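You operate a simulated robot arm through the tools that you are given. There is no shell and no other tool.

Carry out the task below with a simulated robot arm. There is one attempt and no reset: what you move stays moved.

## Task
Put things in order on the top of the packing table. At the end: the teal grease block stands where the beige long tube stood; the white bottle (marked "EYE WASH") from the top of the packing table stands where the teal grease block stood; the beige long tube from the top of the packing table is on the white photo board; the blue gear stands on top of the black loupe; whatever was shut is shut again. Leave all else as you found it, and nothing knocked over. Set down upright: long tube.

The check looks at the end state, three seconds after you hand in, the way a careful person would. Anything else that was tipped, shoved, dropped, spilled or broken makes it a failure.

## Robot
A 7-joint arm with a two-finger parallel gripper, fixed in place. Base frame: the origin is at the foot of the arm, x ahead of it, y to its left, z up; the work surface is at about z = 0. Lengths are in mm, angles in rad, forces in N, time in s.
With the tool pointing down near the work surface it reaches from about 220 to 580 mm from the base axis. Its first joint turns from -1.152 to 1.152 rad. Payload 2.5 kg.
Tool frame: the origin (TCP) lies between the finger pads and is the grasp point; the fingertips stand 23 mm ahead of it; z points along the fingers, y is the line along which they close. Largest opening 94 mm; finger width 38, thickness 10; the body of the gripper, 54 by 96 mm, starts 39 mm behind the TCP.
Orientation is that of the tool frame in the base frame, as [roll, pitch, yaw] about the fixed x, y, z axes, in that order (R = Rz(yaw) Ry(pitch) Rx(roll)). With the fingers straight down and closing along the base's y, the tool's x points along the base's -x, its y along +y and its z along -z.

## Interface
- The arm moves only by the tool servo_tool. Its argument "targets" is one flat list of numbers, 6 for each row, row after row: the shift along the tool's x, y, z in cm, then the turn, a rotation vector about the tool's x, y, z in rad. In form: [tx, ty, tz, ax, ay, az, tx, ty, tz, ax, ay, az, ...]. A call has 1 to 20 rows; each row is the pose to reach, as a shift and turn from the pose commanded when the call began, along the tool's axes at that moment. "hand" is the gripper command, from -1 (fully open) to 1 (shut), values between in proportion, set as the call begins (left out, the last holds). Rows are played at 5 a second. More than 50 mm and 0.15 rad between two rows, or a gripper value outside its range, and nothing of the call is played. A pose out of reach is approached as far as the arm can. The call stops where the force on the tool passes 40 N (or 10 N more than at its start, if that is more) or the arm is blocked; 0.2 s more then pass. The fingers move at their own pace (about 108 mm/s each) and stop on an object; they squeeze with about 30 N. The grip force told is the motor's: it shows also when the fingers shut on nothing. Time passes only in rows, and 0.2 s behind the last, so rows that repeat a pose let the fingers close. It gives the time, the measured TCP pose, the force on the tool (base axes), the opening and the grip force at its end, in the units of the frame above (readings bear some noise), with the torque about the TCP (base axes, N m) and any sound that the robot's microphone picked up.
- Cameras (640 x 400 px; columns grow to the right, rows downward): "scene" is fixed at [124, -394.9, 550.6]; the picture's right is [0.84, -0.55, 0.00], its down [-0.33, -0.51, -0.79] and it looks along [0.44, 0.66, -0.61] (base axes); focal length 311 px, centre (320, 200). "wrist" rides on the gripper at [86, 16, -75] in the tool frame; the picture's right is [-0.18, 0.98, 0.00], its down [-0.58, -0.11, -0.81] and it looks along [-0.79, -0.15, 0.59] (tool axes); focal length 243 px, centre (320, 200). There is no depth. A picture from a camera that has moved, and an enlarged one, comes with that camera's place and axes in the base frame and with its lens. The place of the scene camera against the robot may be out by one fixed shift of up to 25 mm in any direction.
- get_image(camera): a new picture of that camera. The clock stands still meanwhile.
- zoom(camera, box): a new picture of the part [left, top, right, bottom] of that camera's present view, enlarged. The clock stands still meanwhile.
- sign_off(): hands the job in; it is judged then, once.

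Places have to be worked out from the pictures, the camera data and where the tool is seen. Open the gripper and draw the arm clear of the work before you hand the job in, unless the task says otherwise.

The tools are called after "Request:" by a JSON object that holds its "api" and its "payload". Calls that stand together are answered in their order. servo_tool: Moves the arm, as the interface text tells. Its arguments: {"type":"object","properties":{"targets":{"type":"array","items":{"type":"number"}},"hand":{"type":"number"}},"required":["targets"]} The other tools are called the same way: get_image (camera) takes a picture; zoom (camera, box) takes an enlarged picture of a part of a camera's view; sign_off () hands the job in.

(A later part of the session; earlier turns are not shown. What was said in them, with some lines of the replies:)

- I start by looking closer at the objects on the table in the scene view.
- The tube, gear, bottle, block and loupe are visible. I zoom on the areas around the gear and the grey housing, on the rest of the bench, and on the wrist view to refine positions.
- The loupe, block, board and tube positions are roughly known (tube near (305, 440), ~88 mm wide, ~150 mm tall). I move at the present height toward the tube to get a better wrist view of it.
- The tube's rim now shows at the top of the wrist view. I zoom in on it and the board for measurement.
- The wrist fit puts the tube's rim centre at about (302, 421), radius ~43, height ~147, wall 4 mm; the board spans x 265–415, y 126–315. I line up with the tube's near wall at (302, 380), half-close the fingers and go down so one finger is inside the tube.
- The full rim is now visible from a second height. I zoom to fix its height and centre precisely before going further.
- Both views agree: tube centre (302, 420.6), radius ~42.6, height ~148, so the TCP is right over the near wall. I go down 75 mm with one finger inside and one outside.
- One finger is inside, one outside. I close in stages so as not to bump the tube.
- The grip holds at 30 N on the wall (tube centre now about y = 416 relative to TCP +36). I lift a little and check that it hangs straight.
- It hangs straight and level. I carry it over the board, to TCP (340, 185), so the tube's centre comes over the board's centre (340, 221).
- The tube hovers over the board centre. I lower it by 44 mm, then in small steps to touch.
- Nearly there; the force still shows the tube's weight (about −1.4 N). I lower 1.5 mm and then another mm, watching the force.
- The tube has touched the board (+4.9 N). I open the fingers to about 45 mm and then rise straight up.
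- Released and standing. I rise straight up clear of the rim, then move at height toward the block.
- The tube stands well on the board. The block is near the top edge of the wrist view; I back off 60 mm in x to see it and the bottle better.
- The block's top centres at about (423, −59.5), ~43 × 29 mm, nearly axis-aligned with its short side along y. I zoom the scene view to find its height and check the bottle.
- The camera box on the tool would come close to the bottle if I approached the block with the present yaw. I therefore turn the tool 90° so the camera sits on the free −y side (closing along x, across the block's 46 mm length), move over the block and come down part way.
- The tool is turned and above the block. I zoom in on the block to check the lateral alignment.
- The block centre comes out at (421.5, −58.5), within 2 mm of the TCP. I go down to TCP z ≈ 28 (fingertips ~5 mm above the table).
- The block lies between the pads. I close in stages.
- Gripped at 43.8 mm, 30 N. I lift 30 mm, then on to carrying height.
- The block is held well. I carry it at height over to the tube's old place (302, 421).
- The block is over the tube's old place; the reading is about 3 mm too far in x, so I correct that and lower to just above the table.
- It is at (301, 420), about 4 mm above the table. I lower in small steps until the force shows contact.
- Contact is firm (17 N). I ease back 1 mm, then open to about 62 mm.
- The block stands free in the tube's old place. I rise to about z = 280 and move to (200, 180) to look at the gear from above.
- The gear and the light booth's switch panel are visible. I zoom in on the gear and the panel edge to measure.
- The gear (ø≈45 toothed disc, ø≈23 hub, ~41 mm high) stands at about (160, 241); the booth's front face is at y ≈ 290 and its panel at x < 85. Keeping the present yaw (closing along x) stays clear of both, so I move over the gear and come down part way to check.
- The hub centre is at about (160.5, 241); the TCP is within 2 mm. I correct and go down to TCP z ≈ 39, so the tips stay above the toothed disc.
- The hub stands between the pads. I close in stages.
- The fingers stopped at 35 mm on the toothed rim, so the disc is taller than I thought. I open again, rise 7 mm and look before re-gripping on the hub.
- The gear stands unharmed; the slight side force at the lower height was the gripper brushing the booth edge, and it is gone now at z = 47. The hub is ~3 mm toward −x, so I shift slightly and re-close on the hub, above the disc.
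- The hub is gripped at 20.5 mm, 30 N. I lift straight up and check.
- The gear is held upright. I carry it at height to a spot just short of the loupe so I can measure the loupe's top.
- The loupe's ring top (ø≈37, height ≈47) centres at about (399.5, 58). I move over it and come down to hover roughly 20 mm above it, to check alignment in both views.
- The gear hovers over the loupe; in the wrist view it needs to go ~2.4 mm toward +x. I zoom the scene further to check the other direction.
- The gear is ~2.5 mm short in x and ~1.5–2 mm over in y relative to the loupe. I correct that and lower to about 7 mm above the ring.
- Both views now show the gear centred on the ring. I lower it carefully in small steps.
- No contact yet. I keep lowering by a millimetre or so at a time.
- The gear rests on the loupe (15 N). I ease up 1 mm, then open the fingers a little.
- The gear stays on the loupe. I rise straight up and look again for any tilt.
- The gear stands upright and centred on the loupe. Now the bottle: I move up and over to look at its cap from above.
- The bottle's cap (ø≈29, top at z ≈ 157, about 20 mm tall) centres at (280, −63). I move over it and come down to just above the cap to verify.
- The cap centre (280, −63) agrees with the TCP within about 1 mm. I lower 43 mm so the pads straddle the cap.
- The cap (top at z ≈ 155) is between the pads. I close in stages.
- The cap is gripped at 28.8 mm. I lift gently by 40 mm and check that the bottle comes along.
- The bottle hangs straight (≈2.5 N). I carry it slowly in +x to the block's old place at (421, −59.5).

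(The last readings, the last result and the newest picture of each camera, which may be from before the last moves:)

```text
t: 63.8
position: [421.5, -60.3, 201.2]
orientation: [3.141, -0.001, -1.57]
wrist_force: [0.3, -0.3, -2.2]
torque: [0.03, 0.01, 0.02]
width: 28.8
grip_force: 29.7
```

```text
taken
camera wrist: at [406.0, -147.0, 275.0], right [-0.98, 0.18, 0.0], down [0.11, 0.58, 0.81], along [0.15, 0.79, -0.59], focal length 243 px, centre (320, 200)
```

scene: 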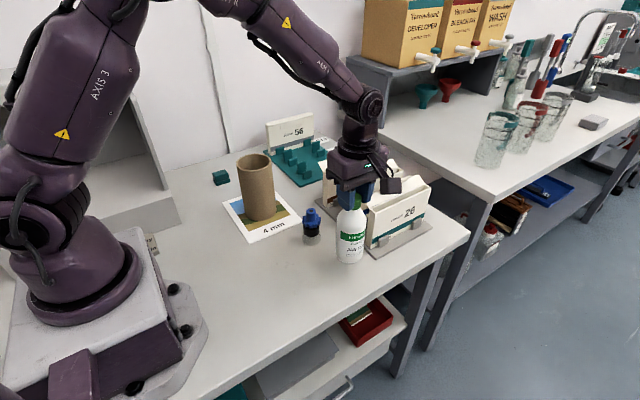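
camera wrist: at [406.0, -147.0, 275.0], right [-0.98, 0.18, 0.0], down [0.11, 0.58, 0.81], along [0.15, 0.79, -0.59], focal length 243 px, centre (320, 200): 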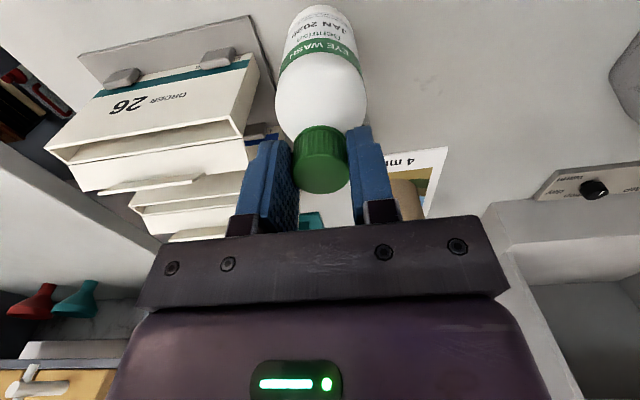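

The bottle is over the block's old place at (421, −60). I lower 37 mm, then creep to contact.

Request:
{"api": "servo_tool", "payload": {"targets": [0, 0, 1, 0, 0, 0, 0, 0, 2, 0, 0, 0, 0, 0, 3, 0, 0, 0, 0, 0, 3.6, 0, 0, 0, 0, 0, 3.7, 0, 0, 0, 0, 0, 3.7, 0, 0, 0]}}

Request:
{"api": "servo_tool", "payload": {"targets": [0, 0, 0.15, 0, 0, 0, 0, 0, 0.15, 0, 0, 0]}}

Request:
{"api": "zoom", "payload": {"camera": "scene", "box": [290, 150, 430, 290]}}

```text
t: 65.2
position: [420.1, -59.6, 163.8]
orientation: [-3.141, 0.0, -1.574]
wrist_force: [0.1, -0.1, -3.1]
torque: [0.0, 0.0, -0.01]
width: 28.9
grip_force: 30.3
```

```text
t: 65.8
position: [421.0, -59.1, 161.5]
orientation: [3.141, 0.001, -1.573]
wrist_force: [0.1, 0.2, -3.2]
torque: [-0.01, -0.01, 0.03]
width: 28.8
grip_force: 30.2
```

```text
2.86 times, centred on (360, 220) of scene
camera zoom: at [124.0, -394.9, 550.6], right [0.84, -0.55, 0.0], down [-0.34, -0.51, -0.79], along [0.44, 0.66, -0.61], focal length 890 px, centre (206, 143)
```

zoom: 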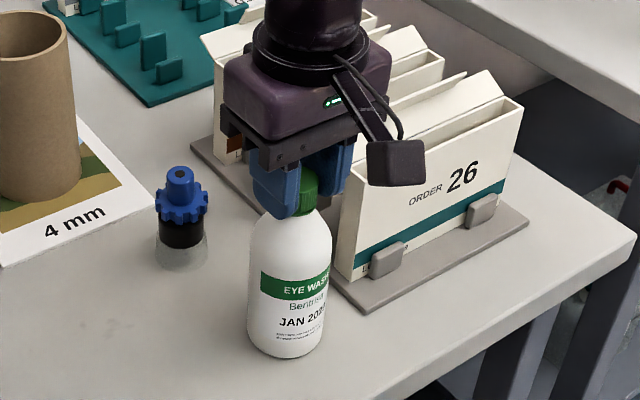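

Still hanging (−3.2 N). I lower another millimetre at a time to contact.

Request:
{"api": "servo_tool", "payload": {"targets": [0, 0, 0.1, 0, 0, 0, 0, 0, 0.1, 0, 0, 0]}}

Request:
{"api": "servo_tool", "payload": {"targets": [0, 0, 0.08, 0, 0, 0, 0, 0, 0.08, 0, 0, 0]}}

```text
t: 66.4
position: [421.3, -60.5, 161.0]
orientation: [3.142, -0.001, -1.572]
wrist_force: [0.4, 0.3, -2.8]
torque: [-0.02, 0.01, 0.01]
width: 28.9
grip_force: 30.1
```

```text
t: 67.0
position: [420.7, -60.6, 160.9]
orientation: [3.141, -0.001, -1.57]
wrist_force: [-4.9, 0.7, 9.7]
torque: [0.15, 0.4, 0.02]
width: 28.9
grip_force: 29.3
```

Contact is made (+9.7 N). I ease up half a millimetre and open the fingers.

Request:
{"api": "servo_tool", "payload": {"targets": [0, 0, -0.05, 0, 0, 0, 0, 0, -0.05, 0, 0, 0]}}

Request:
{"api": "servo_tool", "payload": {"targets": [0, 0, 0, 0, 0, 0, 0, 0, 0, 0, 0, 0, 0, 0, 0, 0, 0, 0], "hand": 0.15}}

Request:
{"api": "zoom", "payload": {"camera": "scene", "box": [290, 150, 430, 290]}}

Request:
{"api": "get_image", "payload": {"camera": "wrist"}}

```text
t: 67.6
position: [421.1, -60.3, 161.0]
orientation: [-3.142, -0.001, -1.571]
wrist_force: [-0.7, 1.1, 3.6]
torque: [0.11, 0.07, 0.05]
width: 28.7
grip_force: 29.7
```

```text
t: 68.4
position: [421.3, -59.3, 161.5]
orientation: [3.141, 0.0, -1.571]
wrist_force: [-0.2, 0.4, -0.4]
torque: [0.02, -0.01, 0.0]
width: 39.7
grip_force: 0.0
```

```text
2.86 times, centred on (360, 220) of scene
camera zoom: at [124.0, -394.9, 550.6], right [0.84, -0.55, 0.0], down [-0.33, -0.51, -0.79], along [0.44, 0.66, -0.61], focal length 890 px, centre (206, 143)
```

zoom: 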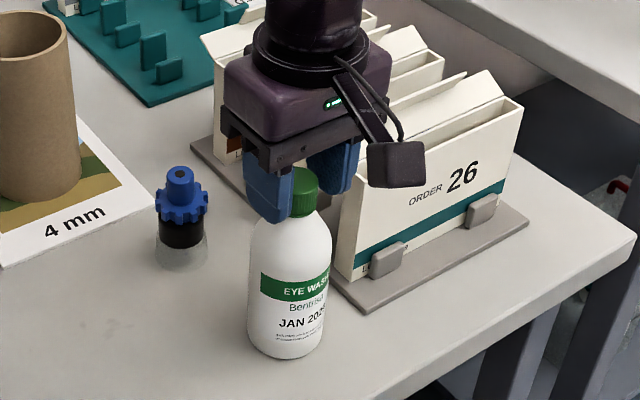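

```text
taken
camera wrist: at [405.4, -146.6, 235.4], right [-0.98, 0.18, 0.0], down [0.11, 0.58, 0.81], along [0.15, 0.79, -0.59], focal length 243 px, centre (320, 200)
```

wrist: 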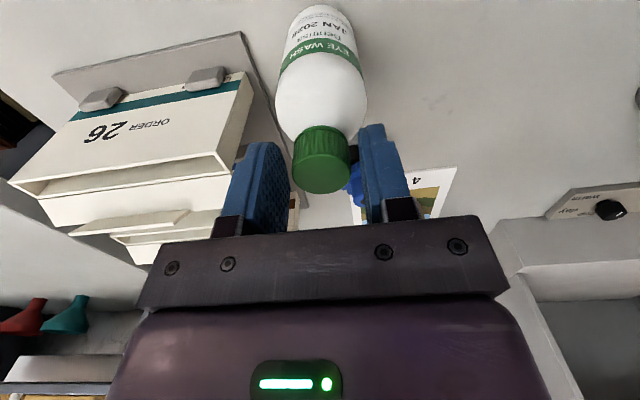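

The bottle stands free. I rise straight up, then draw the arm back and high, clear of the work.

Request:
{"api": "servo_tool", "payload": {"targets": [0, 0, -1, 0, 0, 0, 0, 0, -3.5, 0, 0, 0, 0, 0, -7, 0, 0, 0, 0, 0, -11, 0, 0, 0, 0, 0, -14, 0, 0, 0, 0, 3.5, -14, 0, 0, 0, 0, 7, -14, 0, 0, 0, 0, 10.5, -14, 0, 0, 0, 0, 13, -14, 0, 0, 0, 0, 13, -14, 0, 0, 0], "hand": 0.15}}

Request:
{"api": "get_image", "payload": {"camera": "scene"}}

Request:
{"api": "get_image", "payload": {"camera": "wrist"}}

```text
t: 70.6
position: [291.5, -59.3, 302.3]
orientation: [-3.141, -0.001, -1.57]
wrist_force: [0.3, -0.5, -0.2]
torque: [0.02, 0.03, 0.0]
width: 40.1
grip_force: 0.0
```

```text
taken
```

scene: 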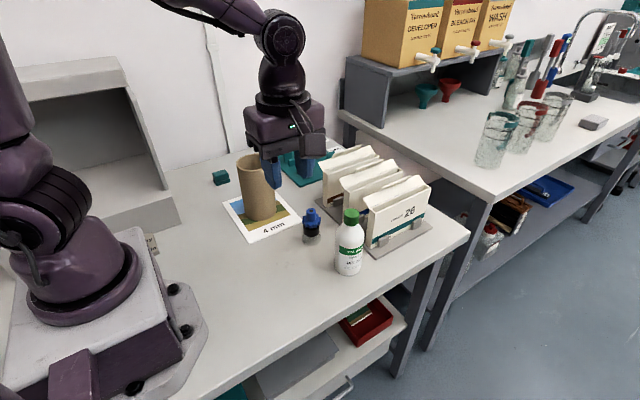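

```text
taken
camera wrist: at [275.7, -146.0, 375.9], right [-0.98, 0.18, 0.0], down [0.11, 0.58, 0.81], along [0.15, 0.79, -0.59], focal length 243 px, centre (320, 200)
```

wrist: 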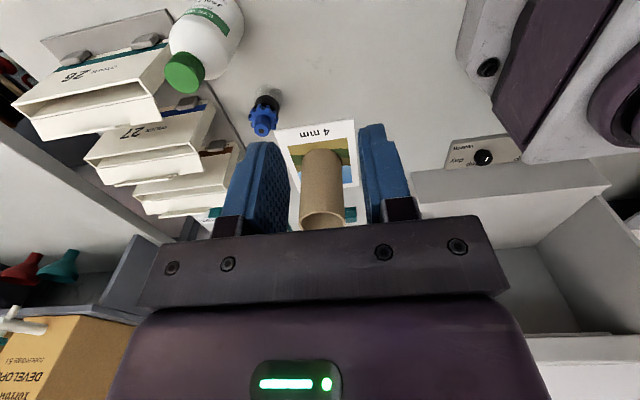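

Everything seems in place. I zoom in on each area for a final check before handing in.

Request:
{"api": "zoom", "payload": {"camera": "scene", "box": [160, 110, 320, 260]}}

Request:
{"api": "zoom", "payload": {"camera": "scene", "box": [290, 180, 440, 290]}}

Request:
{"api": "zoom", "payload": {"camera": "scene", "box": [0, 40, 220, 280]}}

```text
2.67 times, centred on (240, 185) of scene
camera zoom: at [123.9, -394.9, 550.6], right [0.84, -0.55, 0.0], down [-0.34, -0.51, -0.79], along [0.44, 0.66, -0.61], focal length 830 px, centre (533, 240)
```

zoom: 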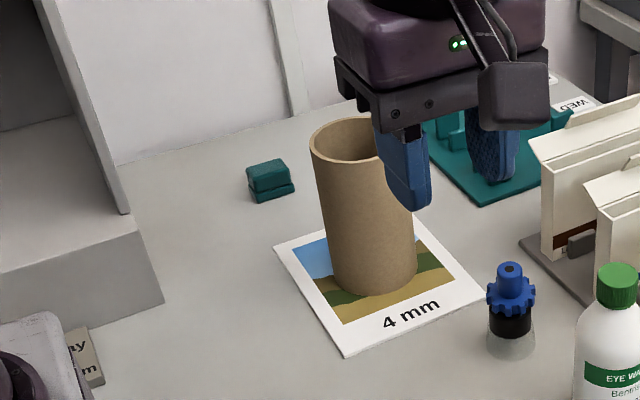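

```text
3.64 times, centred on (365, 235) of scene
camera zoom: at [123.9, -394.9, 550.6], right [0.84, -0.55, 0.0], down [-0.34, -0.51, -0.79], along [0.44, 0.66, -0.61], focal length 1132 px, centre (156, 73)
```

zoom: 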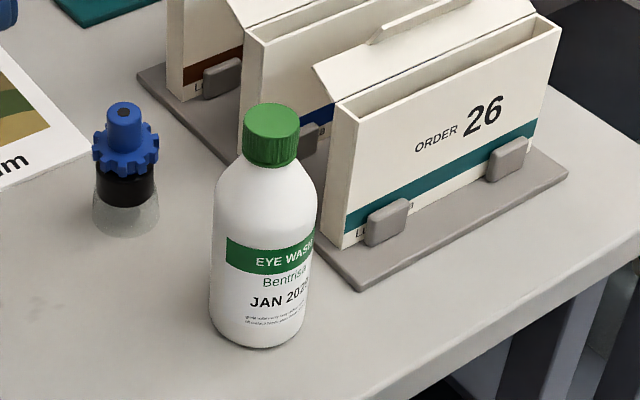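

```text
1.67 times, centred on (110, 160) of scene
camera zoom: at [123.9, -394.9, 550.6], right [0.84, -0.55, 0.0], down [-0.34, -0.51, -0.79], along [0.44, 0.66, -0.61], focal length 519 px, centre (670, 267)
```

zoom: 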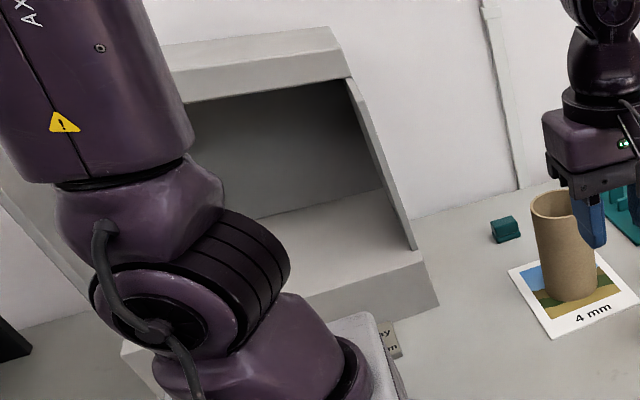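

All four items are where they should be, the booth and racks are unmoved, and the arm is high over an empty spot. I open the gripper fully and let a moment pass.

Request:
{"api": "servo_tool", "payload": {"targets": [0, 0, -1, 0, 0, 0, 0, 0, -2, 0, 0, 0, 0, 0, -2, 0, 0, 0, 0, 0, -2, 0, 0, 0], "hand": -1}}

Request:
{"api": "get_image", "payload": {"camera": "scene"}}

```text
t: 71.6
position: [291.3, -60.5, 320.6]
orientation: [3.141, 0.001, -1.57]
wrist_force: [0.1, 0.4, 0.2]
torque: [-0.01, 0.02, -0.01]
width: 94.2
grip_force: 0.0
```

```text
taken
```

scene: 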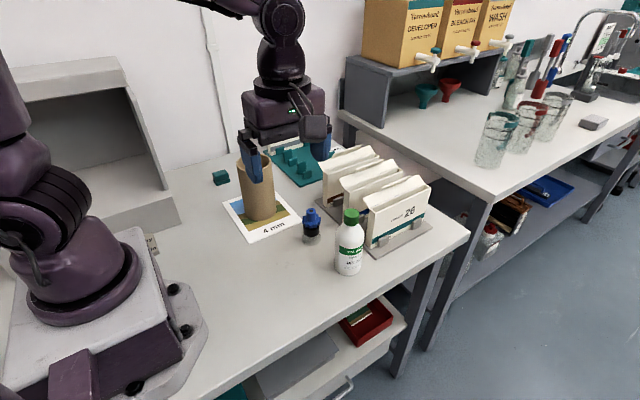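

The final picture shows the tube upright on the board, the block in the tube's old place, the bottle in the block's old place and the gear on the loupe, with the gripper open and clear. I hand in the job.

Request:
{"api": "sign_off", "payload": {}}

```text
The job is handed in.
```

I handed the job in with all four moves done. In the last pictures everything was standing:

- **Beige long tube:** it stands upright near the centre of the white photo board.
- **Teal grease block:** it stands where the tube stood, within a couple of millimetres as far as I can measure.
- **White bottle ("EYE WASH"):** it stands where the block stood. I moved it by its cap, which stayed on.
- **Blue gear:** it stands upright and centred on top of the black loupe.

I opened nothing, so nothing needed shutting again.

While I picked up the gear, the gripper lightly brushed the grey light booth, at about 3 N. The booth is in the same place before and after, as closely as I can read the pictures. My first grip on the gear also caught its teeth, so I let go and gripped it again on the hub.

The gripper is fully open and the arm is raised clear of the work.
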